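You operate a simulated robot arm through the tools that you are given. There is no shell and no other tool. Be economical: measure what you need, move in short steps, check, and stop when the job is done.

You are at the controls of a simulated robot arm. One attempt, no reset.

Task
Press the zero button two times. Then turn the speed knob to 1. Then turn the width knob to 24. Then open the tool drawer, take the worm with the smallest size on its label from the inside of the tool drawer and put it on the steel table and shut the drawer again. Then take the wire grip and leave it on top of the gold brass roller. Then open the yellow cabinet drawer, take the silver clamp from the fittings bench and put it in the inside of the yellow cabinet drawer, then shut the drawer. Then pull the top bench drawer open. Do these in the order given. Set down upright: worm.

Only the result counts: the job must be done as asked and must still hold three seconds after the hand-in. Knocking over, shifting, dropping, spilling or breaking anything else fails it.

Robot
A 7-joint arm with a two-finger parallel gripper on a trunk, on a base that drives. Base frame: it is fixed to the floor where the robot stands at the start and does not move with it; the origin is under the middle of the robot, x ahead of it, y to its left, z up; the surface under the hand at the start is at about z = 0.95. Readings come in m, degrees, newtons and seconds.
With the tool pointing down near the work surface it reaches from about 0.42 to 0.9 m from the robot's upright axis, wherever it stands. Its first joint turns from -17.0 to 126.0 degrees. Places, roughly: brass roller (5x5x4 cm) [-0.8, -1.5, 0.5]; inside of the yellow cabinet drawer [-2.1, -0.5, 0.6]; silver clamp (4x6x10 cm) [-5.4, 0.5, 0.9]; speed knob [0.8, 0.2, 1]; steel table (23x23 cm) [-1.98, 0.62, 0.9]; tool drawer [0.6, 0.7, 0.8]; top bench drawer [-5.3, 2.7, 0.7]; width knob [0.8, 0.1, 1]; wire grip (4x4x13 cm) [0.6, 1.1, 1]; worm [0.5, 0.5, 0.75]; yellow cabinet drawer [-2, -0.5, 0.7]; zero button [0.7, 0, 1]. Payload 1.57 kg.
The tool frame sits at the grasp point between the pads (the TCP): z along the fingers, y along the line on which they close. The tips reach 0.03 m beyond it. Largest opening 0.08 m; finger width 0.017, thickness 0.012; the body of the gripper, 0.04 by 0.082 m, starts 0.08 m behind the TCP.
Orientation is that of the tool frame in the base frame, as [roll, pitch, yaw] about the fixed x, y, z axes, in that order (R = Rz(yaw) Ry(pitch) Rx(roll)). With the fingers straight down and closing along the base's y, the tool's x points along the base's -x, its y along +y and its z along -z.

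Tools
- The arm moves only by the tool drive_tool. Its argument "steps" is a list of rows, each a list of 7 numbers: the closure, from 0 (fully open) to 1 (shut), then the shift along the tool's x, y, z in m, then the turn, a rotation vector about the tool's x, y, z in degrees. In form: [[grip, dx, dy, dz, rx, ry, rz], ...]. A call has 1 to 20 rows; each row is the pose to reach, as a shift and turn from the pose commanded when the call began, along the tool's axes at that moment. Each row takes 0.2 s and may step no farther than 0.05 m and 8.6 degrees from the row before; otherwise, or with a gripper value out of range, the whole call is refused. A pose out of reach is approached as far as the arm can. The call stops where the force on the tool passes 40 N (or 10 N more than at its start, if that is more) or the arm is blocked; 0.2 s more then pass. Each finger travels about 0.045 m/s and halts on what it meets, pressing with about 43 N; the grip force reading is that of the motor and also rises with nothing between the fingers. The clock runs only during rows and for 0.2 s after the last one: add rows that repeat a pose to give the fingers time. The reply holds the time, the measured pose of the TCP, the force on the tool along the base axes, the opening and the grip force, in the units named above and with some noise, with the torque about the TCP (base axes, N m) and any sound that the robot's microphone picked up.
- Cameras (640 x 400 px; columns grow to the right, rows downward): "scene" is now at [-0.0231, -0.1553, 1.3682]; the picture's right is [0.80, -0.59, 0.00], its down [-0.23, -0.31, -0.92] and it looks along [0.55, 0.74, -0.38] (base axes); focal length 278 px, centre (320, 200). "wrist" rides on the gripper at [0.072, -0.007, -0.122] in the tool frame; the picture's right is [0.09, 1.00, 0.00], its down [-0.84, 0.08, -0.54] and it looks along [-0.54, 0.05, 0.84] (tool axes); focal length 238 px, centre (320, 200). There is no depth. A picture from a camera that has moved, and an enlarged one, comes with that camera's place and axes in the base frame and with its lens.
- get_image(camera): a new picture of that camera. The clock stands still meanwhile.
- raise_lower(by): slides the trunk up (or, below 0, down) by that many m; the arm and the scene camera ride with it, the base frame stays. It gives what a move gives, with no picture.
- base_move(legs): drives the robot by 1 to 6 legs, each [ahead, left, turn to the left] in m, m and degrees, along the robot's own axes; the way and the turn of a leg run together, so that a leg with both is an arc; at most 1.5 m and 180 degrees a leg. The arm and the cameras ride along, it lands a little off, and it stops where it bumps. It gives what a move gives.
- turn_head(pan, tilt): turns the head with the scene camera to pan (to the left, within 109 degrees either way) and tilt (down, from -29 to 69), counted from straight ahead of the robot. It gives what a move gives.
- inspect(camera, box): a new picture of the part [left, top, right, bottom] of that camera's present view, enlarged. The clock stands still meanwhile.
- close_job(): hands the job in; it is judged then, once.

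Work in short steps. Places have to be worked out from the pictures, the camera data and where the tool is seen: move nearer, look again, correct. Check each grasp and each placing, and mend what went wrong. You have 207 turns and 200 pictures in all, those below and enlarged ones among them. Open the gripper and draw the arm clear of the work before you hand the job in, unless the task says otherwise; then end with one line.

The tools are called as name(argument=value, ...) on one line, values as JSON. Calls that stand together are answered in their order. drive_tool: Moves the arm, as the interface text tells. Its arguments: {"type":"object","properties":{"steps":{"type":"array"}},"required":["steps"]} The other tools are called the same way: raise_lower (by) slides the trunk up or down; base_move (legs) drives the base; turn_head (pan, tilt) turns the head that bears the scene camera; get_image (camera) takes a picture; inspect (camera, box) takes an enlarged picture of a part of a camera's view; close_job () hands the job in.

At the start:

```text
clock: 0.0
eef_pos: [0.5464, 0.2267, 1.2951]
tool_rot: [-180.0, 0.1, -180.0]
contact_force: [0.5, 0.4, -0.9]
moment: [0.01, -0.02, 0.01]
opening: 0.0801
grip_force: 0.0
trunk travel left (down, up): [-0.725, 0.065]
robot x, y, heading: [-0.0011, -0.0005, 0.0]
head pan, tilt: [53.6, 22.6]
```

scene: 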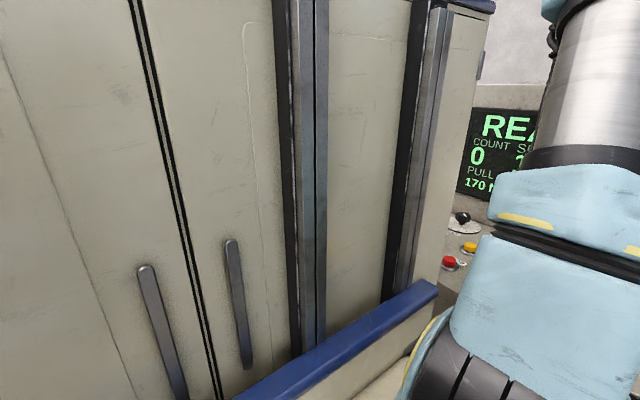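
wrist: 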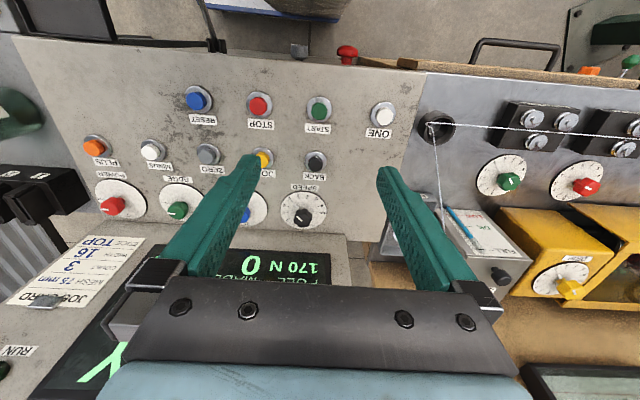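

The wrist view shows the panel of buttons and knobs upside-down. I'll enlarge the wrist view and turn the head to the panel.

inspect(camera="wrist", box=[60, 60, 380, 260])

turn_head(pan=10, tilt=35)

get_image(camera="scene")

```text
2.00 times, centred on (220, 160) of wrist
camera zoom: at [0.4737, 0.2209, 1.4169], right [-0.09, 1.0, 0.0], down [0.84, 0.08, 0.54], along [0.54, 0.05, -0.84], focal length 477 px, centre (520, 280)
```

zoom: 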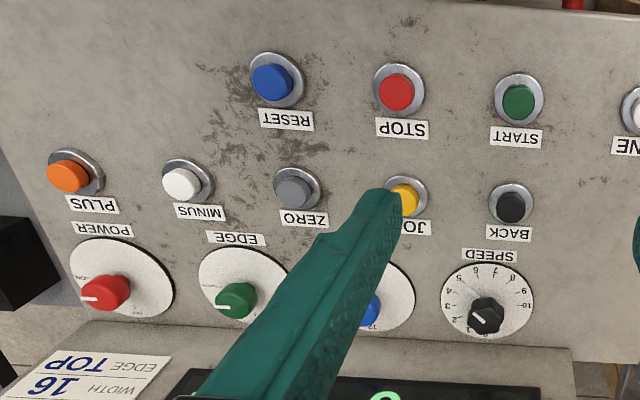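

```text
clock: 1.1
eef_pos: [0.5466, 0.2272, 1.2964]
tool_rot: [180.0, 0.1, 180.0]
contact_force: [0.7, 1.0, -0.1]
moment: [0.01, 0.02, 0.0]
opening: 0.0801
grip_force: 0.1
trunk travel left (down, up): [-0.725, 0.065]
robot x, y, heading: [0.0007, 0.0008, 0.0]
head pan, tilt: [10.0, 35.0]
```

```text
196 pictures are left
camera scene: at [0.0086, -0.2145, 1.3485], right [0.17, -0.98, 0.0], down [-0.56, -0.1, -0.82], along [0.81, 0.14, -0.57], focal length 278 px, centre (320, 200)
```

scene: 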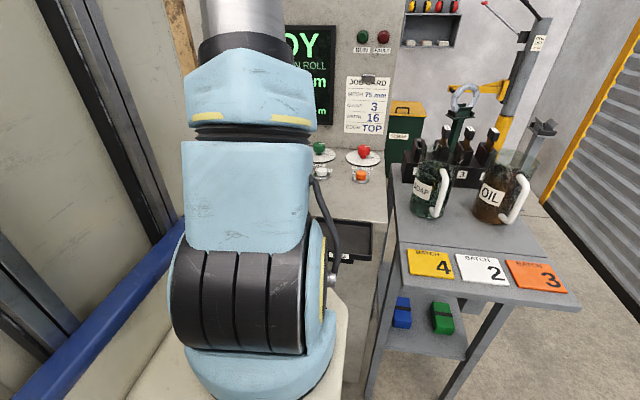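

ZERO lies at about (0.67, 0.02) if the panel is near z 0.97. I'll move over it with the gripper closed and look again to fix its height by parallax.

drive_tool(steps=[[0.5, -0.01, -0.045, 0.01, 0, 0, 0], [1, -0.025, -0.09, 0.02, 0, 0, 0], [1, -0.04, -0.135, 0.03, 0, 0, 0], [1, -0.05, -0.17, 0.04, 0, 0, 0], [1, -0.06, -0.2, 0.05, 0, 0, 0], [1, -0.06, -0.2, 0.05, 0, 0, 0], [1, -0.06, -0.2, 0.05, 0, 0, 0]])

get_image(camera="wrist")

```text
clock: 2.7
eef_pos: [0.6073, 0.0286, 1.246]
tool_rot: [180.0, 0.1, -179.9]
contact_force: [-0.1, 0.1, 0.0]
moment: [0.02, 0.0, -0.05]
opening: 0.0001
grip_force: 21.7
trunk travel left (down, up): [-0.725, 0.065]
robot x, y, heading: [-0.0004, -0.0021, 0.2]
head pan, tilt: [10.0, 35.0]
```

```text
195 pictures are left
camera wrist: at [0.534, 0.0219, 1.3667], right [-0.09, 1.0, 0.0], down [0.84, 0.08, 0.54], along [0.54, 0.05, -0.84], focal length 238 px, centre (320, 200)
```

wrist: 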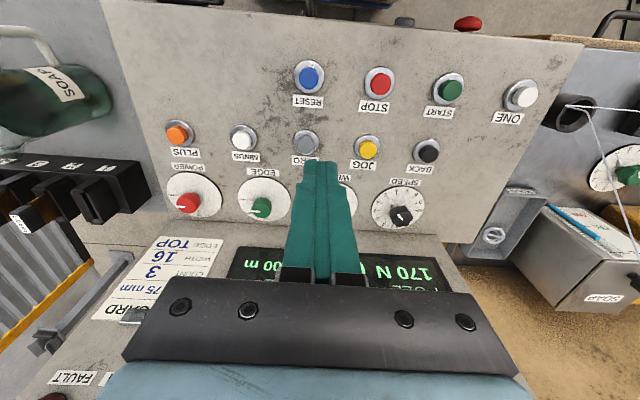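

Triangulating the two views puts ZERO's top at about (0.679, 0.008, 0.952) and the SPEED knob's top at about (0.811, 0.214, 0.973). I'll go down to a hover above ZERO.

drive_tool(steps=[[1, -0.024, -0.007, 0.04, 0, 0, 0], [1, -0.048, -0.014, 0.08, 0, 0, 0], [1, -0.072, -0.02, 0.12, 0, 0, 0], [1, -0.072, -0.02, 0.16, 0, 0, 0], [1, -0.072, -0.02, 0.2, 0, 0, 0], [1, -0.072, -0.02, 0.22, 0, 0, 0], [1, -0.072, -0.02, 0.22, 0, 0, 0]])

get_image(camera="wrist")

```text
clock: 4.3
eef_pos: [0.6786, 0.0078, 1.0258]
tool_rot: [179.9, 0.1, -180.0]
contact_force: [0.3, 0.1, 0.0]
moment: [-0.01, 0.01, -0.01]
opening: 0.0
grip_force: 20.9
trunk travel left (down, up): [-0.725, 0.065]
robot x, y, heading: [-0.0012, -0.0013, -0.0]
head pan, tilt: [10.0, 35.0]
```

```text
194 pictures are left
camera wrist: at [0.6061, 0.0017, 1.1471], right [-0.09, 1.0, 0.0], down [0.84, 0.08, 0.54], along [0.54, 0.05, -0.84], focal length 238 px, centre (320, 200)
```

wrist: 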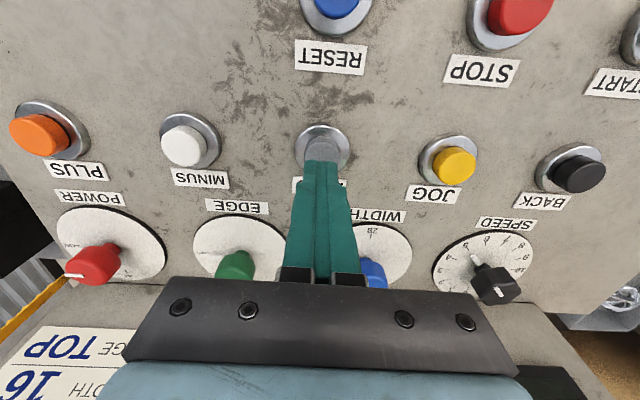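

The fingertip is centred over ZERO. I'll press down in small steps.

drive_tool(steps=[[1, 0, 0, 0.02, 0, 0, 0], [1, 0, 0, 0.03, 0, 0, 0], [1, 0, 0, 0.036, 0, 0, 0], [1, 0, 0, 0.04, 0, 0, 0], [1, 0, 0, 0.043, 0, 0, 0], [1, 0, 0, 0.046, 0, 0, 0], [1, 0, 0, 0.049, 0, 0, 0]])

```text
clock: 5.2
eef_pos: [0.6805, 0.0082, 0.9951]
tool_rot: [179.9, 0.7, 180.0]
contact_force: [-10.9, -3.0, 29.0]
moment: [-0.08, 0.24, 0.03]
opening: 0.0001
grip_force: 21.0
trunk travel left (down, up): [-0.725, 0.065]
robot x, y, heading: [-0.0005, -0.0029, -0.1]
head pan, tilt: [10.0, 35.0]
heard: click
stopped in row 4: the force on the tool passed its limit at 44 N (the readings are from after the stop); the commanded pose is now the measured one
```

A click was heard, so that is one press. I'll lift off and check for a count display before pressing again.

drive_tool(steps=[[1, 0, 0, -0.01, 0, 0, 0], [1, 0, 0, -0.03, 0, 0, 0], [1, 0, 0, -0.03, 0, 0, 0]])

turn_head(pan=25, tilt=15)

get_image(camera="scene")

get_image(camera="wrist")

```text
clock: 6.0
eef_pos: [0.6794, 0.0083, 1.0228]
tool_rot: [179.9, 0.4, -180.0]
contact_force: [0.7, -0.9, 0.2]
moment: [-0.01, 0.04, 0.03]
opening: 0.0
grip_force: 21.4
trunk travel left (down, up): [-0.725, 0.065]
robot x, y, heading: [0.0006, 0.0007, 0.1]
head pan, tilt: [10.0, 35.0]
```

```text
clock: 6.9
eef_pos: [0.6799, 0.0084, 1.021]
tool_rot: [180.0, 0.4, 180.0]
contact_force: [-0.8, 0.0, -0.6]
moment: [0.01, -0.03, 0.02]
opening: 0.0
grip_force: 21.6
trunk travel left (down, up): [-0.725, 0.065]
robot x, y, heading: [-0.001, -0.0027, 0.0]
head pan, tilt: [25.0, 15.0]
```

```text
193 pictures are left
camera scene: at [0.0065, -0.1905, 1.3804], right [0.42, -0.91, 0.0], down [-0.24, -0.11, -0.97], along [0.88, 0.41, -0.26], focal length 278 px, centre (320, 200)
```

scene: 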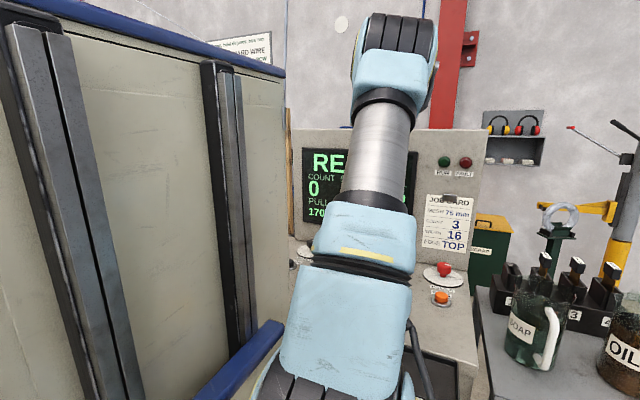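

```text
192 pictures are left
camera wrist: at [0.6061, 0.0019, 1.1425], right [-0.09, 1.0, 0.0], down [0.83, 0.08, 0.55], along [0.55, 0.05, -0.84], focal length 238 px, centre (320, 200)
```

wrist: 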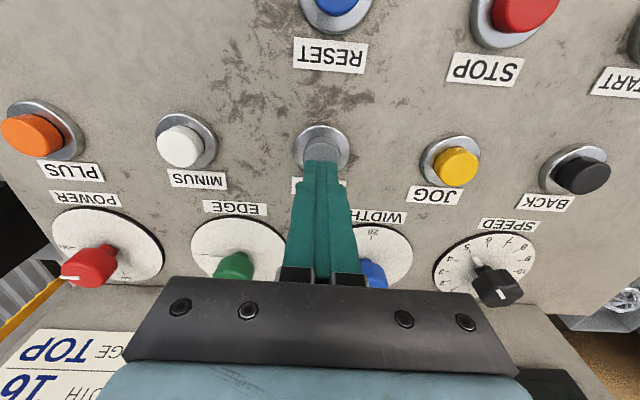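

The pose is unchanged and the panel is flat at about z 0.947. Now the second press.

drive_tool(steps=[[1, 0, 0, 0.015, 0, 0, 0], [1, 0, 0, 0.024, 0, 0, 0], [1, 0, 0, 0.029, 0, 0, 0], [1, 0, 0, 0.033, 0, 0, 0], [1, 0, 0, 0.036, 0, 0, 0], [1, 0, 0, 0.039, 0, 0, 0], [1, 0, 0, 0.042, 0, 0, 0]])

```text
clock: 7.9
eef_pos: [0.6797, 0.0086, 0.9945]
tool_rot: [179.9, 0.9, 179.9]
contact_force: [-11.2, -3.3, 29.2]
moment: [-0.1, 0.29, 0.05]
opening: 0.0
grip_force: 20.8
trunk travel left (down, up): [-0.725, 0.065]
robot x, y, heading: [-0.0, -0.0014, -0.2]
head pan, tilt: [25.0, 15.0]
heard: click
stopped in row 5: the force on the tool passed its limit at 43 N (the readings are from after the stop); the commanded pose is now the measured one
```

Second click heard. I'll lift, open the gripper, and move to view the SPEED knob.

drive_tool(steps=[[1, 0, 0, -0.04, 0, 0.5, 0], [1, 0, 0, -0.08, 0, 0.9, 0], [0.6, -0.01, 0.04, -0.1, 0, 0.9, 0], [0.4, -0.02, 0.08, -0.12, 0, 0.9, 0], [0.4, -0.03, 0.12, -0.13, 0, 0.9, 0], [0.4, -0.035, 0.165, -0.13, 0, 0.9, 0], [0.4, -0.04, 0.205, -0.13, 0, 0.9, 0], [0.4, -0.04, 0.205, -0.13, 0, 0.9, 0]])

get_image(camera="wrist")

```text
clock: 9.7
eef_pos: [0.7198, 0.2138, 1.1225]
tool_rot: [179.9, -0.3, 180.0]
contact_force: [-0.1, -0.2, -0.7]
moment: [0.04, 0.01, 0.02]
opening: 0.0482
grip_force: 0.0
trunk travel left (down, up): [-0.725, 0.065]
robot x, y, heading: [-0.0, -0.0004, -0.0]
head pan, tilt: [25.0, 15.0]
```

```text
191 pictures are left
camera wrist: at [0.6473, 0.2081, 1.2442], right [-0.09, 1.0, 0.0], down [0.84, 0.08, 0.54], along [0.54, 0.05, -0.84], focal length 238 px, centre (320, 200)
```

wrist: 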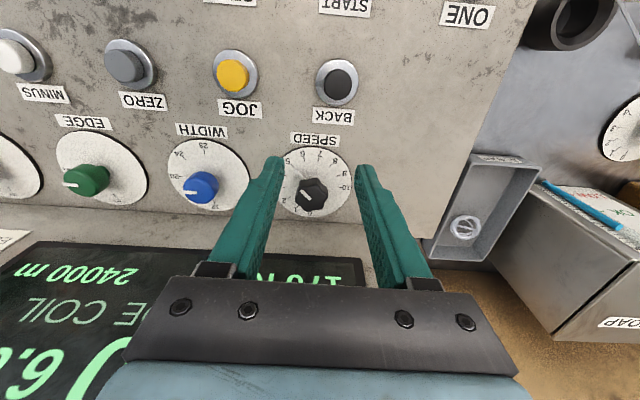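

inspect(camera="wrist", box=[160, 120, 360, 245])

```text
3.20 times, centred on (260, 182) of wrist
camera zoom: at [0.6473, 0.2081, 1.2442], right [-0.09, 1.0, 0.0], down [0.84, 0.08, 0.54], along [0.54, 0.05, -0.84], focal length 763 px, centre (512, 256)
```

zoom: 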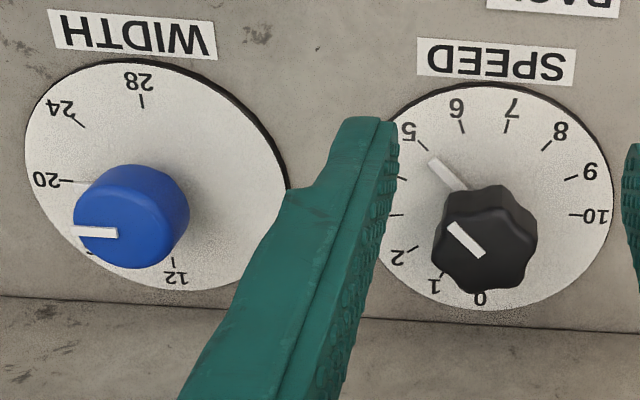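

SPEED dial fit: centre about (0.813, 0.212), 27° per unit, 0 pointing to +x, increasing clockwise from above. The pointer is at about 4.8, so it needs about +103° about base z. I'll hover above it, pre-rotated the opposite way.

drive_tool(steps=[[0.2, -0.03, -0.001, 0, 0, 0, 8.5], [0, -0.06, -0.002, 0, 0, 0, 17], [0, -0.0932, -0.002, 0, 0, 0, 25.5], [0, -0.0932, -0.002, 0.03, 0, 0, 34], [0, -0.0932, -0.002, 0.06, 0, 0, 42.5], [0, -0.0932, -0.002, 0.08, 0, 0, 51], [0, -0.0932, -0.002, 0.08, 0, 0, 51]])

get_image(camera="wrist")

```text
clock: 11.3
eef_pos: [0.8131, 0.2107, 1.0413]
tool_rot: [-179.9, -0.2, 128.9]
contact_force: [-0.6, 0.2, -0.3]
moment: [-0.01, -0.08, 0.05]
opening: 0.0796
grip_force: 0.0
out of reach, approached as far as the arm can: row 3
trunk travel left (down, up): [-0.725, 0.065]
robot x, y, heading: [0.001, -0.0004, -0.1]
head pan, tilt: [25.0, 15.0]
```

```text
189 pictures are left
camera wrist: at [0.7627, 0.263, 1.1634], right [0.72, 0.7, 0.0], down [0.59, -0.6, 0.54], along [0.37, -0.39, -0.84], focal length 238 px, centre (320, 200)
```

wrist: 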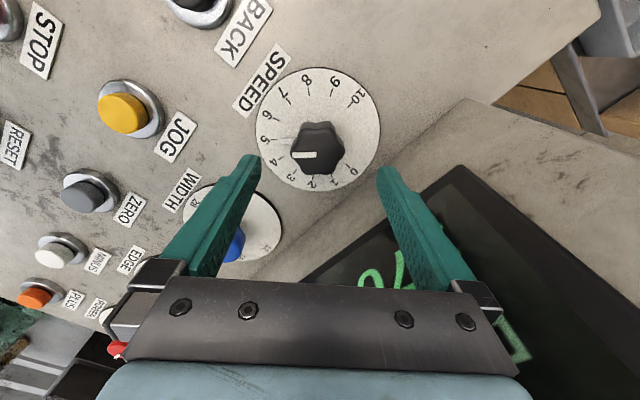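

Hovering. I'll enlarge the view to read the pointer and check centring.

inspect(camera="wrist", box=[240, 60, 400, 160])

inspect(camera="wrist", box=[240, 110, 400, 210])

```text
4.00 times, centred on (320, 110) of wrist
camera zoom: at [0.7627, 0.263, 1.1634], right [0.72, 0.7, 0.0], down [0.59, -0.6, 0.54], along [0.37, -0.39, -0.84], focal length 953 px, centre (320, 560)
```

zoom: 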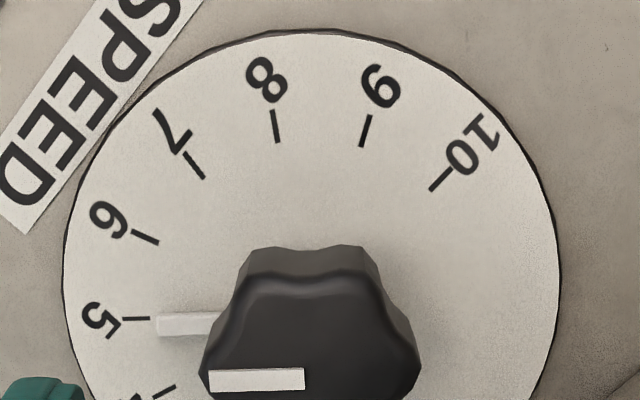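

```text
4.00 times, centred on (320, 160) of wrist
camera zoom: at [0.7627, 0.263, 1.1634], right [0.72, 0.7, 0.0], down [0.59, -0.6, 0.54], along [0.37, -0.39, -0.84], focal length 953 px, centre (320, 360)
```

zoom: 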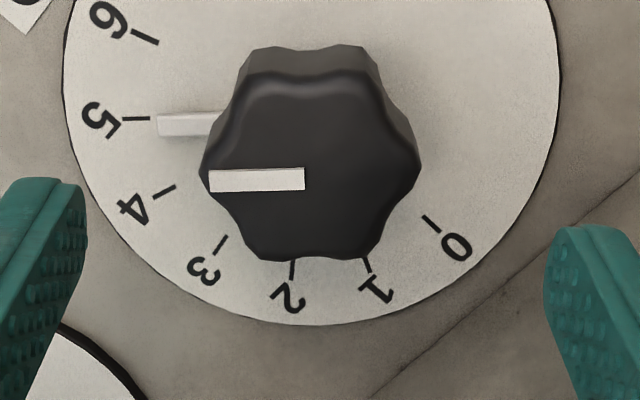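

Pointer reads about 4.9, so I need about 105°. I'll descend around the knob, then grip.

drive_tool(steps=[[0, 0.002, 0, 0.03, 0, 0, 0], [0, 0.002, 0, 0.05, 0, 0, 0], [0, 0.002, 0, 0.057, 0, 0, 0], [0.6, 0.002, 0, 0.057, 0, 0, 0], [1, 0.002, 0, 0.057, 0, 0, 0], [1, 0.002, 0, 0.057, 0, 0, 0], [1, 0.002, 0, 0.057, 0, 0, 0], [1, 0.002, 0, 0.057, 0, 0, 0]])

```text
clock: 13.1
eef_pos: [0.8094, 0.2118, 0.9854]
tool_rot: [-179.7, -0.2, 129.0]
contact_force: [-15.4, -10.2, -2.0]
moment: [-0.37, 0.28, 0.01]
opening: 0.0394
grip_force: 36.6
trunk travel left (down, up): [-0.725, 0.065]
robot x, y, heading: [-0.0049, -0.0023, 0.0]
head pan, tilt: [25.0, 15.0]
```

Gripped on the knob (opening 39 mm) with a small side load. I'll relieve that and turn 105° counter-clockwise.

drive_tool(steps=[[1, 0, -0.0015, 0, 0, 0, 0], [1, 0, -0.0015, 0, 0, 0, -8], [1, 0, -0.0015, 0, 0, 0, -16], [1, 0, -0.0015, 0, 0, 0, -24], [1, 0, -0.0015, 0, 0, 0, -32], [1, 0, -0.0015, 0, 0, 0, -40], [1, 0, -0.0015, 0, 0, 0, -48]])

get_image(camera="wrist")

```text
clock: 14.7
eef_pos: [0.8095, 0.2112, 0.9857]
tool_rot: [179.9, -0.3, 177.1]
contact_force: [-5.0, -5.6, -8.8]
moment: [-0.34, 0.08, 0.02]
opening: 0.0394
grip_force: 44.6
trunk travel left (down, up): [-0.725, 0.065]
robot x, y, heading: [-0.0015, -0.002, -0.1]
head pan, tilt: [25.0, 15.0]
```

```text
186 pictures are left
camera wrist: at [0.7377, 0.209, 1.1066], right [-0.04, 1.0, 0.0], down [0.84, 0.03, 0.54], along [0.54, 0.02, -0.84], focal length 238 px, centre (320, 200)
```

wrist: 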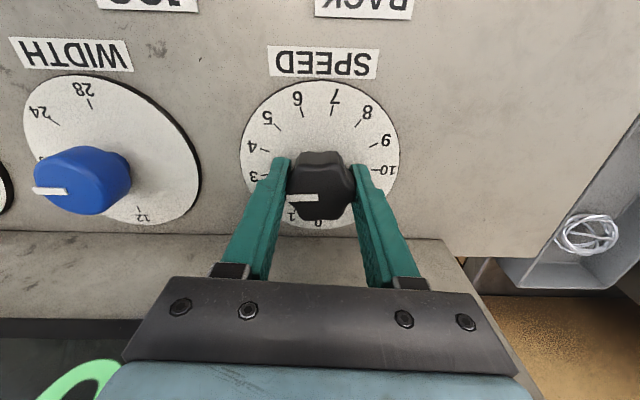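

The knob follows the gripper. I'll continue the remaining ~57°.

drive_tool(steps=[[1, 0, 0, 0, 0, 0, -8], [1, 0, 0, 0, 0, 0, -16], [1, 0, 0, 0, 0, 0, -24], [1, 0, 0, 0, 0, 0, -32], [1, 0, 0, 0, 0, 0, -40], [1, 0, 0, 0, 0, 0, -48], [1, 0, 0, 0, 0, 0, -54], [1, 0, 0, 0, 0, 0, -54]])

get_image(camera="wrist")

```text
clock: 16.5
eef_pos: [0.8085, 0.2115, 0.9848]
tool_rot: [179.7, 0.1, -129.0]
contact_force: [-3.4, -1.9, -8.9]
moment: [-0.4, 0.23, 0.03]
opening: 0.0392
grip_force: 44.3
trunk travel left (down, up): [-0.725, 0.065]
robot x, y, heading: [0.0016, 0.0023, 0.1]
head pan, tilt: [25.0, 15.0]
```

```text
185 pictures are left
camera wrist: at [0.7697, 0.1522, 1.1063], right [-0.83, 0.55, 0.01], down [0.47, 0.7, 0.54], along [0.3, 0.45, -0.84], focal length 238 px, centre (320, 200)
```

wrist: 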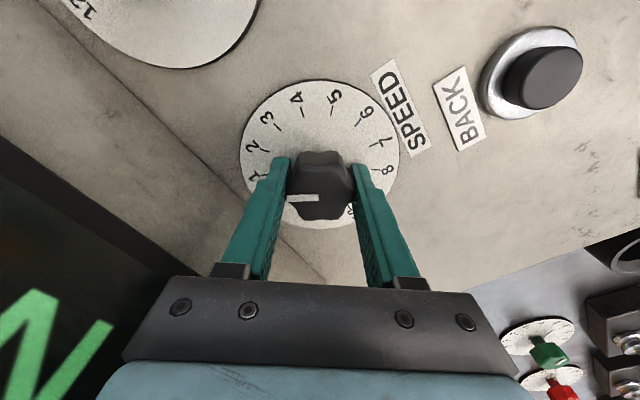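

Rotated 102° in total. I'll release, lift a little, and read the pointer.

drive_tool(steps=[[0.5, 0, 0, 0, 0, 0, 0], [0, 0, 0, 0, 0, 0, 0], [0, 0, 0, 0, 0, 0, 0], [0, 0, 0, 0, 0, 0, 0], [0, 0, 0, -0.03, 0, 0, 0], [0, 0, 0, -0.06, 0, 0, 0], [0, 0, 0, -0.06, 0, 0, 0]])

inspect(camera="wrist", box=[240, 70, 400, 170])

inspect(camera="wrist", box=[240, 110, 400, 210])

```text
clock: 18.1
eef_pos: [0.8099, 0.2122, 1.046]
tool_rot: [179.8, -0.2, -129.0]
contact_force: [-0.6, -0.3, -1.2]
moment: [-0.02, 0.0, 0.02]
opening: 0.08
grip_force: 0.0
trunk travel left (down, up): [-0.725, 0.065]
robot x, y, heading: [0.0005, 0.0033, -0.1]
head pan, tilt: [25.0, 15.0]
```

```text
4.00 times, centred on (320, 120) of wrist
camera zoom: at [0.7694, 0.1515, 1.1667], right [-0.83, 0.56, 0.0], down [0.47, 0.7, 0.54], along [0.3, 0.45, -0.84], focal length 953 px, centre (320, 520)
```

zoom: 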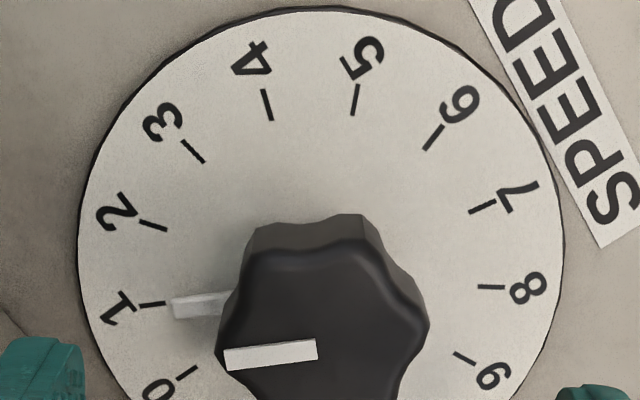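

```text
4.00 times, centred on (320, 160) of wrist
camera zoom: at [0.7694, 0.1515, 1.1667], right [-0.83, 0.56, 0.0], down [0.47, 0.7, 0.54], along [0.3, 0.45, -0.84], focal length 953 px, centre (320, 360)
```

zoom: 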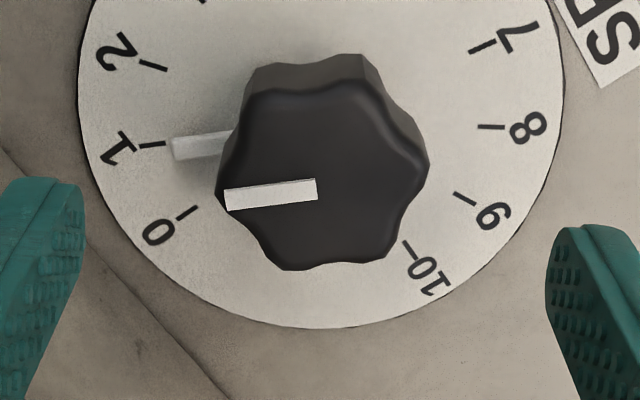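

Pointer lines up with 1. Now over to the WIDTH knob, dial centre about (0.813, 0.068), where 24 is 45° counter-clockwise from 28 and 28 points to −x.

drive_tool(steps=[[0, 0, 0, -0.02, 0, 0, 0], [0, 0.03, -0.025, -0.02, 0, 0, 7], [0, 0.06, -0.05, -0.02, 0, 0, 14], [0, 0.09, -0.075, -0.02, 0, 0, 21], [0, 0.11, -0.093, -0.02, 0, 0, 21], [0, 0.11, -0.093, -0.02, 0, 0, 21]])

get_image(camera="wrist")

inspect(camera="wrist", box=[240, 90, 400, 190])

```text
clock: 19.5
eef_pos: [0.8127, 0.0682, 1.0632]
tool_rot: [179.8, -0.2, -150.2]
contact_force: [0.2, 0.1, 0.7]
moment: [-0.01, 0.01, 0.03]
opening: 0.08
grip_force: 0.0
trunk travel left (down, up): [-0.725, 0.065]
robot x, y, heading: [0.0024, 0.0014, 0.2]
head pan, tilt: [25.0, 15.0]
```

```text
182 pictures are left
camera wrist: at [0.7535, 0.026, 1.1855], right [-0.58, 0.82, 0.0], down [0.69, 0.48, 0.54], along [0.44, 0.31, -0.84], focal length 238 px, centre (320, 200)
```

wrist: 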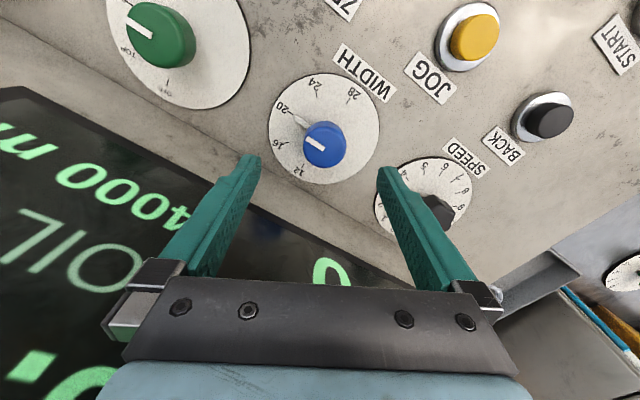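

```text
4.00 times, centred on (320, 140) of wrist
camera zoom: at [0.7535, 0.026, 1.1855], right [-0.58, 0.82, 0.0], down [0.69, 0.48, 0.54], along [0.44, 0.31, -0.84], focal length 953 px, centre (320, 440)
```

zoom: 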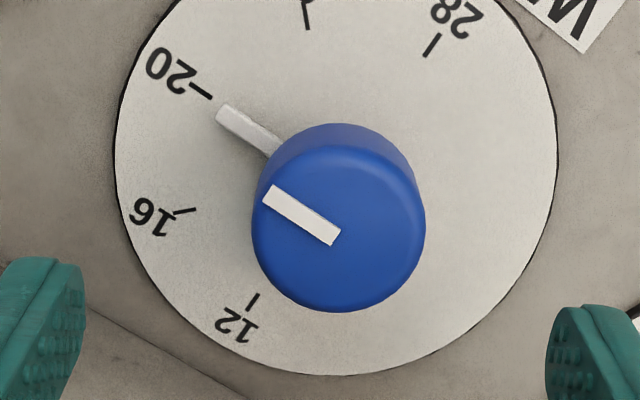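

Pointer is about 19.7, so I need about 48° clockwise. The knob centre is about 5 mm toward +y of the tool, so I'll correct for that, descend and grip.

drive_tool(steps=[[0, -0.0025, 0.0043, 0.03, 0, 0, 0], [0, -0.0025, 0.0043, 0.06, 0, 0, 0], [0, -0.0025, 0.0043, 0.078, 0, 0, 0], [0.6, -0.0025, 0.0043, 0.078, 0, 0, 0], [1, -0.0025, 0.0043, 0.078, 0, 0, 0], [1, -0.0025, 0.0043, 0.078, 0, 0, 0], [1, -0.0025, 0.0043, 0.078, 0, 0, 0], [1, -0.0025, 0.0043, 0.078, 0, 0, 0]])

```text
clock: 21.3
eef_pos: [0.8118, 0.073, 0.985]
tool_rot: [179.8, -0.2, -150.1]
contact_force: [0.5, 0.6, -2.0]
moment: [0.03, -0.16, -0.01]
opening: 0.0377
grip_force: 36.0
trunk travel left (down, up): [-0.725, 0.065]
robot x, y, heading: [0.0001, 0.0001, -0.1]
head pan, tilt: [25.0, 15.0]
```

Clean, centred grip. Turning 48° clockwise.

drive_tool(steps=[[1, 0, 0, 0, 0, 0, 8], [1, 0, 0, 0, 0, 0, 16], [1, 0, 0, 0, 0, 0, 24], [1, 0, 0, 0, 0, 0, 32], [1, 0, 0, 0, 0, 0, 40], [1, 0, 0, 0, 0, 0, 48], [1, 0, 0, 0, 0, 0, 48], [0.5, 0, 0, 0, 0, 0, 48], [0, 0, 0, 0, 0, 0, 48], [0, 0, 0, 0, 0, 0, 48], [0, 0, 0, -0.03, 0, 0, 48], [0, 0, 0, -0.06, 0, 0, 48], [0, 0, 0, -0.06, 0, 0, 48]])

inspect(camera="wrist", box=[240, 90, 400, 190])

```text
clock: 24.1
eef_pos: [0.8131, 0.0739, 1.0474]
tool_rot: [-180.0, -0.3, 162.0]
contact_force: [0.3, 0.7, -0.4]
moment: [0.02, -0.02, -0.05]
opening: 0.08
grip_force: 0.1
trunk travel left (down, up): [-0.725, 0.065]
robot x, y, heading: [0.0018, 0.0023, -0.1]
head pan, tilt: [25.0, 15.0]
```

```text
4.00 times, centred on (320, 140) of wrist
camera zoom: at [0.7424, 0.0889, 1.1688], right [0.22, 0.98, 0.0], down [0.82, -0.19, 0.54], along [0.52, -0.12, -0.84], focal length 953 px, centre (320, 440)
```

zoom: 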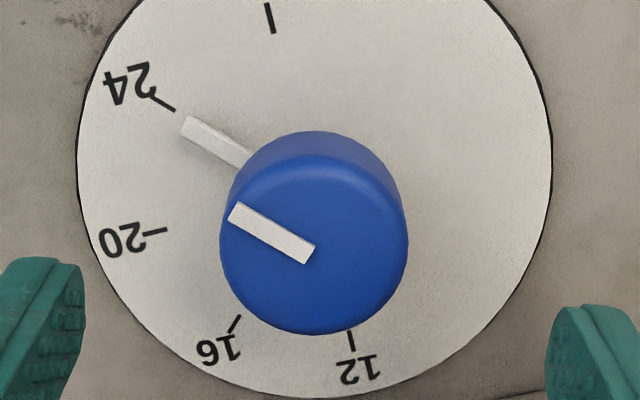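

Pointer is in line with 24. Now I'll retreat up and back, and look toward the tool drawer.

drive_tool(steps=[[0, 0.01, 0, -0.04, 0, 0, -3], [0, 0.04, 0.02, -0.07, 0, 0, -6], [0, 0.075, 0.045, -0.09, 0, 0, -9], [0, 0.11, 0.07, -0.11, 0, 0, -12], [0, 0.145, 0.095, -0.13, 0, 0, -15], [0, 0.18, 0.12, -0.15, 0, 0, -18], [0, 0.215, 0.145, -0.15, 0, 0, -18], [0, 0.25, 0.17, -0.15, 0, 0, -18]])

turn_head(pan=45, tilt=40)

get_image(camera="wrist")

get_image(camera="scene")

```text
clock: 25.9
eef_pos: [0.6285, 0.3098, 1.1977]
tool_rot: [179.9, -0.2, 179.7]
contact_force: [-0.3, 1.4, 0.1]
moment: [0.02, 0.02, 0.01]
opening: 0.0798
grip_force: 0.1
trunk travel left (down, up): [-0.725, 0.065]
robot x, y, heading: [0.0005, -0.0003, 0.2]
head pan, tilt: [25.0, 15.0]
```

```text
clock: 26.8
eef_pos: [0.6272, 0.3105, 1.1981]
tool_rot: [179.8, -0.2, -180.0]
contact_force: [0.5, -0.2, -0.5]
moment: [0.02, 0.02, 0.02]
opening: 0.0803
grip_force: 0.1
trunk travel left (down, up): [-0.725, 0.065]
robot x, y, heading: [-0.0007, 0.001, -0.2]
head pan, tilt: [45.0, 40.0]
```

```text
179 pictures are left
camera wrist: at [0.5561, 0.3037, 1.319], right [-0.09, 1.0, 0.0], down [0.84, 0.08, 0.54], along [0.54, 0.05, -0.84], focal length 238 px, centre (320, 200)
```

wrist: 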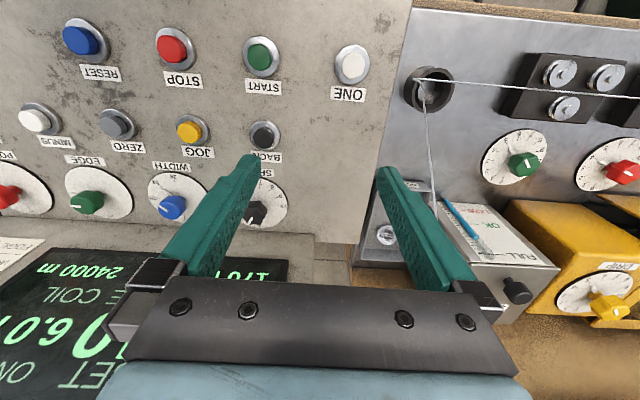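

```text
178 pictures are left
camera scene: at [-0.0181, -0.1698, 1.341], right [0.71, -0.71, 0.0], down [-0.45, -0.45, -0.77], along [0.54, 0.54, -0.64], focal length 278 px, centre (320, 200)
```

scene: 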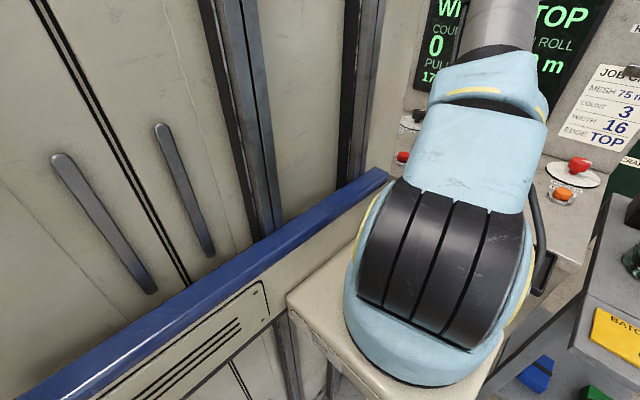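

The scene camera is blocked by the cabinet, so I'll use the wrist camera. Moving it left and back to view the tool drawer.

drive_tool(steps=[[0, 0.03, 0.04, 0, 0, 0, 0], [0, 0.06, 0.08, 0, 0, 0, 0], [0, 0.09, 0.12, 0, 0, 0, 0], [0, 0.12, 0.16, 0, 0, 0, 0], [0, 0.15, 0.2, 0, 0, 0, 0], [0, 0.18, 0.24, 0, 0, 0, 0], [0, 0.21, 0.28, 0, 0, 0, 0], [0, 0.24, 0.32, 0, 0, 0, 0], [0, 0.24, 0.36, 0, 0, 0, 0], [0, 0.24, 0.36, 0, 0, 0, 0]])

get_image(camera="wrist")

```text
clock: 29.0
eef_pos: [0.5093, 0.3448, 1.1951]
tool_rot: [180.0, -0.3, -179.9]
contact_force: [-0.2, 0.4, 0.4]
moment: [0.03, 0.04, 0.0]
opening: 0.0799
grip_force: 0.0
out of reach, approached as far as the arm can: row 1, 2, 3, 4, 5, 6, 7, 8, 9, 10
trunk travel left (down, up): [-0.725, 0.065]
robot x, y, heading: [0.0012, 0.002, 0.0]
head pan, tilt: [45.0, 40.0]
```

```text
177 pictures are left
camera wrist: at [0.4377, 0.3388, 1.316], right [-0.09, 1.0, 0.0], down [0.84, 0.08, 0.54], along [0.54, 0.05, -0.84], focal length 238 px, centre (320, 200)
```

wrist: 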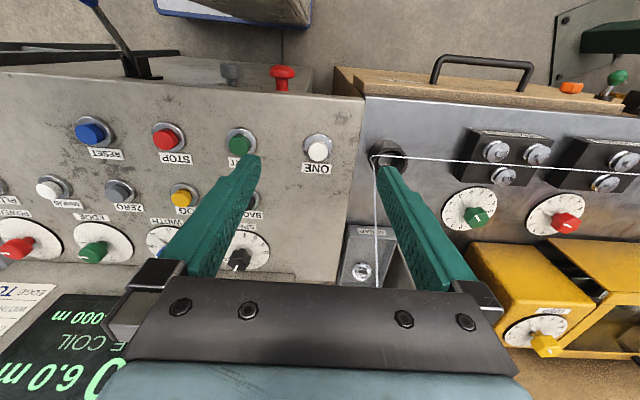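

The arm stops short there at this yaw. I'll look around with the head to decide where to stand.

turn_head(pan=80, tilt=10)

get_image(camera="scene")

turn_head(pan=-40, tilt=25)

get_image(camera="scene")

turn_head(pan=-105, tilt=25)

get_image(camera="scene")

```text
clock: 30.0
eef_pos: [0.5099, 0.3449, 1.1941]
tool_rot: [179.9, -0.4, 180.0]
contact_force: [0.0, 1.2, -0.1]
moment: [0.04, -0.04, 0.02]
opening: 0.0797
grip_force: 0.0
trunk travel left (down, up): [-0.725, 0.065]
robot x, y, heading: [-0.0004, -0.0024, -0.1]
head pan, tilt: [80.0, 10.0]
```

```text
176 pictures are left
camera scene: at [-0.0621, -0.1383, 1.3886], right [0.98, -0.17, 0.0], down [-0.03, -0.17, -0.98], along [0.17, 0.97, -0.17], focal length 278 px, centre (320, 200)
```

scene: 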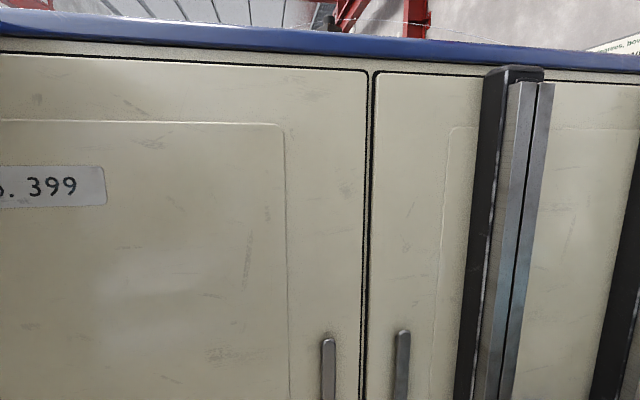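

```text
clock: 32.0
eef_pos: [0.5097, 0.3458, 1.1934]
tool_rot: [179.9, -0.3, 179.9]
contact_force: [0.4, -1.0, 0.3]
moment: [0.0, -0.03, 0.02]
opening: 0.08
grip_force: 0.0
trunk travel left (down, up): [-0.725, 0.065]
robot x, y, heading: [-0.0018, -0.003, 0.1]
head pan, tilt: [-40.0, 25.0]
```

```text
175 pictures are left
camera scene: at [-0.0077, -0.2891, 1.3643], right [-0.64, -0.77, 0.0], down [-0.32, 0.27, -0.91], along [0.69, -0.58, -0.42], focal length 278 px, centre (320, 200)
```

scene: 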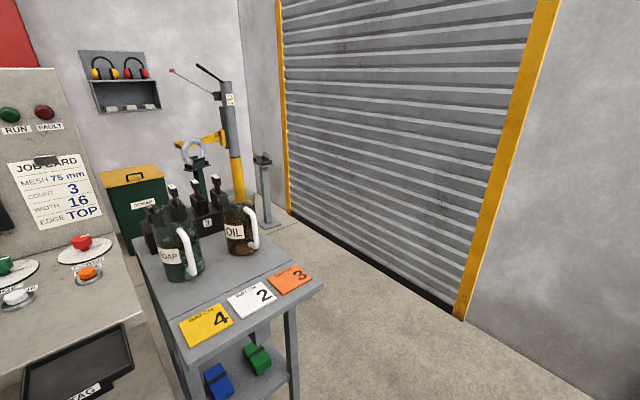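

```text
clock: 33.3
eef_pos: [0.5099, 0.3457, 1.1953]
tool_rot: [179.9, -0.3, 179.9]
contact_force: [0.7, 0.1, 0.8]
moment: [0.0, 0.01, -0.01]
opening: 0.0799
grip_force: 0.0
trunk travel left (down, up): [-0.725, 0.065]
robot x, y, heading: [-0.0008, 0.001, -0.2]
head pan, tilt: [-105.0, 25.0]
```

```text
174 pictures are left
camera scene: at [-0.1021, -0.3189, 1.3643], right [-0.97, 0.26, 0.0], down [0.11, 0.41, -0.91], along [-0.23, -0.88, -0.42], focal length 278 px, centre (320, 200)
```

scene: 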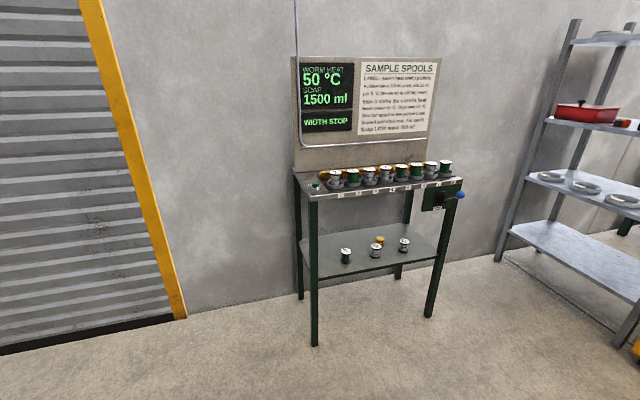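

By parallax, the "cabinet" beside the camera is the robot's own body, so there's no obstacle. I'll rotate the wrist with the arm's azimuth and swing left toward the drawer handle, which is near (0.44, 0.65, 0.8).

drive_tool(steps=[[0, 0, 0, 0, 0, 0, -8], [0, 0.0, 0.03, 0, 0, 0, -16], [0, 0.02, 0.06, 0, 0, 0, -24], [0, 0.05, 0.09, 0, 0, 0, -32], [0, 0.07, 0.12, 0, 0, 0, -40], [0, 0.09, 0.15, 0, 0, 0, -48], [0, 0.11, 0.18, 0, 0, 0, -56], [0, 0.13, 0.21, 0, 0, 0, -64], [0, 0.15, 0.24, 0, 0, 0, -72]])

get_image(camera="wrist")

```text
clock: 35.3
eef_pos: [0.4829, 0.3263, 1.179]
tool_rot: [179.7, 0.0, -109.9]
contact_force: [-0.1, 0.6, 0.6]
moment: [-0.01, -0.06, 0.01]
opening: 0.08
grip_force: 0.2
out of reach, approached as far as the arm can: row 2, 3, 4, 5, 6, 7, 8, 9
trunk travel left (down, up): [-0.725, 0.065]
robot x, y, heading: [-0.0011, 0.0014, 0.0]
head pan, tilt: [-105.0, 25.0]
```

```text
173 pictures are left
camera wrist: at [0.4648, 0.2565, 1.301], right [-0.97, 0.25, 0.0], down [0.21, 0.81, 0.54], along [0.13, 0.53, -0.84], focal length 238 px, centre (320, 200)
```

wrist: 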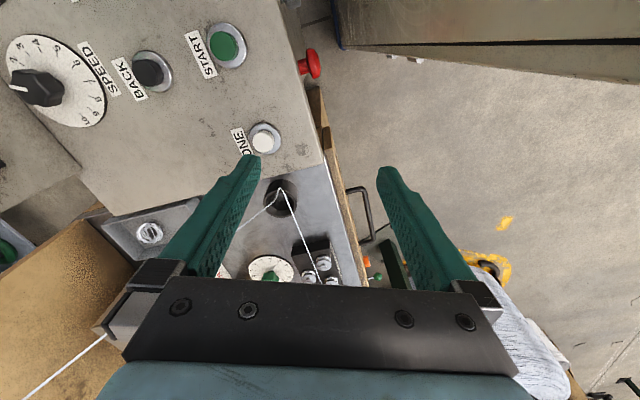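

The rotation worked but y stalls near 0.33. I'll test a swing at constant radius from here.

drive_tool(steps=[[0, -0.024, 0.042, 0, 0, 0, 0], [0, -0.048, 0.0845, 0, 0, 0, 0], [0, -0.048, 0.0845, 0, 0, 0, 0]])

```text
clock: 36.1
eef_pos: [0.4601, 0.3524, 1.1812]
tool_rot: [179.7, 0.0, -108.0]
contact_force: [0.3, 0.9, -0.2]
moment: [0.03, 0.03, -0.02]
opening: 0.0803
grip_force: 0.0
out of reach, approached as far as the arm can: row 1, 2, 3
trunk travel left (down, up): [-0.725, 0.065]
robot x, y, heading: [-0.0004, -0.0051, 0.3]
head pan, tilt: [-105.0, 25.0]
```

The azimuth limit looks like about +36°, so the arm mainly covers front and right. I'll back up and drive left so the drawer is straight ahead.

base_move(legs=[[-0.4, 0, 0], [0, 0.6, 0]])

turn_head(pan=20, tilt=35)

get_image(camera="scene")

get_image(camera="wrist")

```text
clock: 41.6
eef_pos: [0.0552, 0.951, 1.1813]
tool_rot: [179.8, 0.1, -107.7]
contact_force: [-0.3, -0.2, -0.1]
moment: [0.0, 0.03, 0.02]
opening: 0.0801
grip_force: 0.1
trunk travel left (down, up): [-0.725, 0.065]
robot x, y, heading: [-0.4061, 0.5948, 0.5]
head pan, tilt: [-105.0, 25.0]
```

```text
clock: 43.6
eef_pos: [0.0557, 0.9526, 1.1815]
tool_rot: [179.6, 0.0, -107.7]
contact_force: [-0.7, 0.4, -0.3]
moment: [0.02, 0.01, 0.01]
opening: 0.0801
grip_force: 0.1
trunk travel left (down, up): [-0.725, 0.065]
robot x, y, heading: [-0.4021, 0.6005, 0.5]
head pan, tilt: [20.0, 35.0]
```

```text
172 pictures are left
camera scene: at [-0.3967, 0.3959, 1.3485], right [0.35, -0.94, 0.0], down [-0.54, -0.2, -0.82], along [0.77, 0.28, -0.57], focal length 278 px, centre (320, 200)
```

scene: 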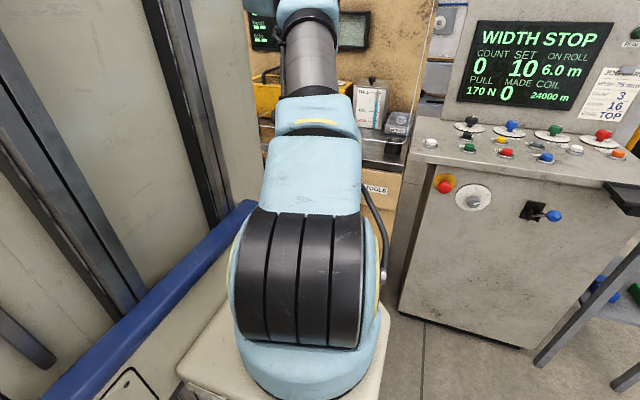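

```text
171 pictures are left
camera wrist: at [0.0399, 0.8808, 1.3024], right [-0.98, 0.21, 0.01], down [0.18, 0.82, 0.54], along [0.11, 0.53, -0.84], focal length 238 px, centre (320, 200)
```

wrist: 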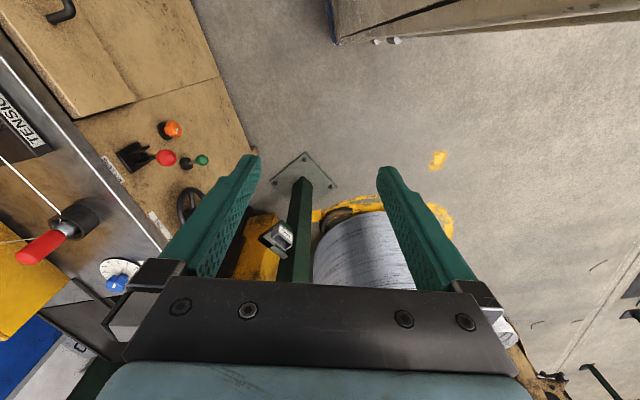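

Now facing the drawer. I'll swing the hand in front of it with the camera looking forward.

drive_tool(steps=[[0, 0.027, -0.026, 0, 0, 0, 8], [0, 0.054, -0.052, 0, 0, 0, 16], [0, 0.08, -0.077, 0, 0, 0, 24], [0, 0.107, -0.103, 0, 0, 0, 32], [0, 0.133, -0.128, 0, 0, 0, 40], [0, 0.16, -0.154, 0, 0, 0, 48], [0, 0.187, -0.18, 0, 0, 0, 56], [0, 0.213, -0.205, 0, 0, 0, 64], [0, 0.24, -0.231, 0, 0, 0, 72], [0, 0.24, -0.231, 0, 0, 0, 72]])

get_image(camera="wrist")

```text
clock: 45.9
eef_pos: [0.2017, 0.6528, 1.1798]
tool_rot: [179.8, -0.3, -179.7]
contact_force: [-0.2, 0.0, 1.0]
moment: [0.03, 0.03, -0.01]
opening: 0.0799
grip_force: 0.1
trunk travel left (down, up): [-0.725, 0.065]
robot x, y, heading: [-0.402, 0.5938, 0.5]
head pan, tilt: [20.0, 35.0]
```

```text
170 pictures are left
camera wrist: at [0.1308, 0.6462, 1.3014], right [-0.1, 1.0, 0.0], down [0.84, 0.08, 0.54], along [0.54, 0.06, -0.84], focal length 238 px, centre (320, 200)
```

wrist: 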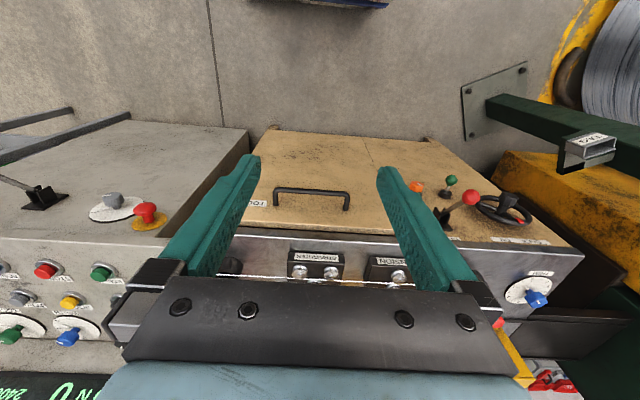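

The handle bar is at about (0.438, 0.655, 0.803) on a vertical face with its bar about 3 cm out. I'll lower the trunk and tilt the tool forward 30° to look closer.

raise_lower(by=-0.15)

drive_tool(steps=[[0.5, 0, 0, 0, 0, -7.5, 0], [1, 0, 0, 0, 0, -15, 0], [1, -0.02, 0, 0, 0, -22.5, 0], [1, -0.04, 0, 0.02, 0, -30, 0], [1, -0.06, 0, 0.04, 0, -30, 0], [1, -0.06, 0, 0.04, 0, -30, 0]])

get_image(camera="wrist")

```text
clock: 47.6
eef_pos: [0.2026, 0.6537, 1.0299]
tool_rot: [179.8, -0.4, -179.6]
contact_force: [-0.2, -0.4, -0.8]
moment: [-0.02, 0.03, -0.02]
opening: 0.0799
grip_force: 0.0
trunk travel left (down, up): [-0.575, 0.215]
robot x, y, heading: [-0.4031, 0.5967, 0.3]
head pan, tilt: [20.0, 35.0]
```

```text
clock: 49.0
eef_pos: [0.2626, 0.6546, 0.9891]
tool_rot: [179.8, 29.7, -179.7]
contact_force: [0.4, 0.7, 0.8]
moment: [0.01, -0.02, -0.01]
opening: 0.0001
grip_force: 21.2
trunk travel left (down, up): [-0.575, 0.215]
robot x, y, heading: [-0.4033, 0.5964, 0.6]
head pan, tilt: [20.0, 35.0]
```

```text
169 pictures are left
camera wrist: at [0.1391, 0.6472, 1.0588], right [-0.09, 1.0, -0.04], down [0.46, 0.08, 0.89], along [0.89, 0.06, -0.46], focal length 238 px, centre (320, 200)
```

wrist: 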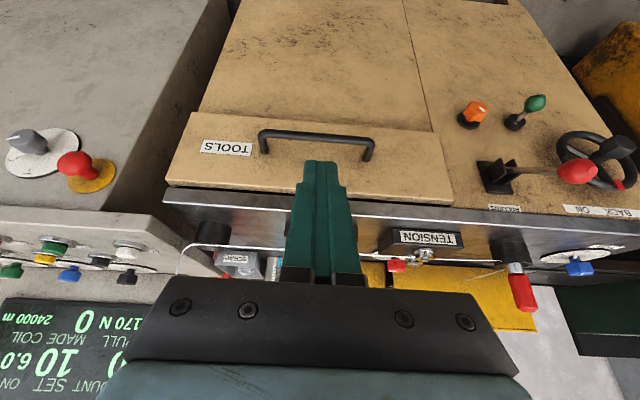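

The drawer face is at x≈0.478 and the bar at about (0.438, 0.66, 0.797), leaving a 3 cm gap. I'll hook the closed fingers behind the bar, first lining up along the finger axis.

drive_tool(steps=[[1, -0.015, 0.001, 0.036, 0, 0, 0], [1, -0.03, 0.002, 0.072, 0, 0, 0], [1, -0.045, 0.003, 0.108, 0, 0, 0], [1, -0.06, 0.004, 0.143, 0, 0, 0], [1, -0.0754, 0.005, 0.179, 0, 0, 0], [1, -0.0754, 0.005, 0.179, 0, 0, 0]])

get_image(camera="wrist")

```text
clock: 50.4
eef_pos: [0.4167, 0.6605, 0.8711]
tool_rot: [179.9, 29.8, -179.7]
contact_force: [0.4, -1.1, -0.1]
moment: [-0.02, 0.0, -0.01]
opening: 0.0
grip_force: 21.4
trunk travel left (down, up): [-0.575, 0.215]
robot x, y, heading: [-0.4008, 0.5963, 0.1]
head pan, tilt: [20.0, 35.0]
```

```text
168 pictures are left
camera wrist: at [0.2924, 0.6529, 0.9401], right [-0.09, 1.0, -0.04], down [0.46, 0.08, 0.89], along [0.89, 0.06, -0.46], focal length 238 px, centre (320, 200)
```

wrist: 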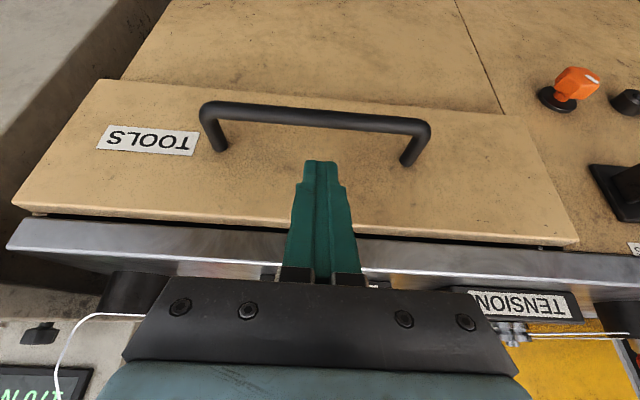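

Alignment looks right. I'll shift 4 mm away from the face and insert along the finger axis behind the bar.

drive_tool(steps=[[1, 0.004, 0, 0.015, 0, 0, 0], [1, 0.004, 0, 0.03, 0, 0, 0], [1, 0.004, 0, 0.04, 0, 0, 0], [1, 0.004, 0, 0.05, 0, 0, 0], [1, 0.004, 0, 0.06, 0, 0, 0]])

get_image(camera="wrist")

```text
clock: 51.6
eef_pos: [0.4429, 0.659, 0.8185]
tool_rot: [179.8, 29.7, -179.8]
contact_force: [0.1, 0.1, -0.4]
moment: [-0.03, 0.02, 0.0]
opening: 0.0
grip_force: 21.1
trunk travel left (down, up): [-0.575, 0.215]
robot x, y, heading: [-0.403, 0.5935, 0.4]
head pan, tilt: [20.0, 35.0]
```

```text
167 pictures are left
camera wrist: at [0.3192, 0.6534, 0.8866], right [-0.09, 1.0, -0.04], down [0.46, 0.08, 0.89], along [0.89, 0.06, -0.46], focal length 238 px, centre (320, 200)
```

wrist: 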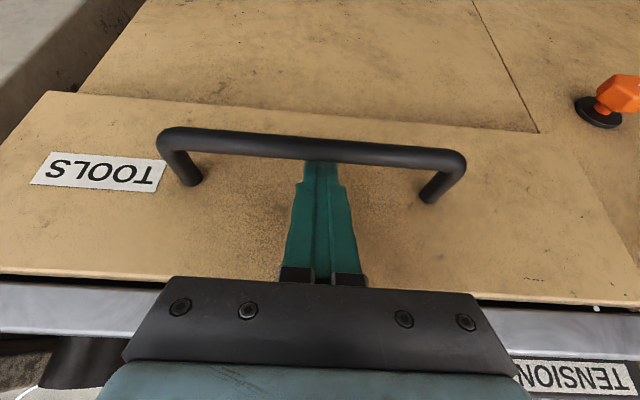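

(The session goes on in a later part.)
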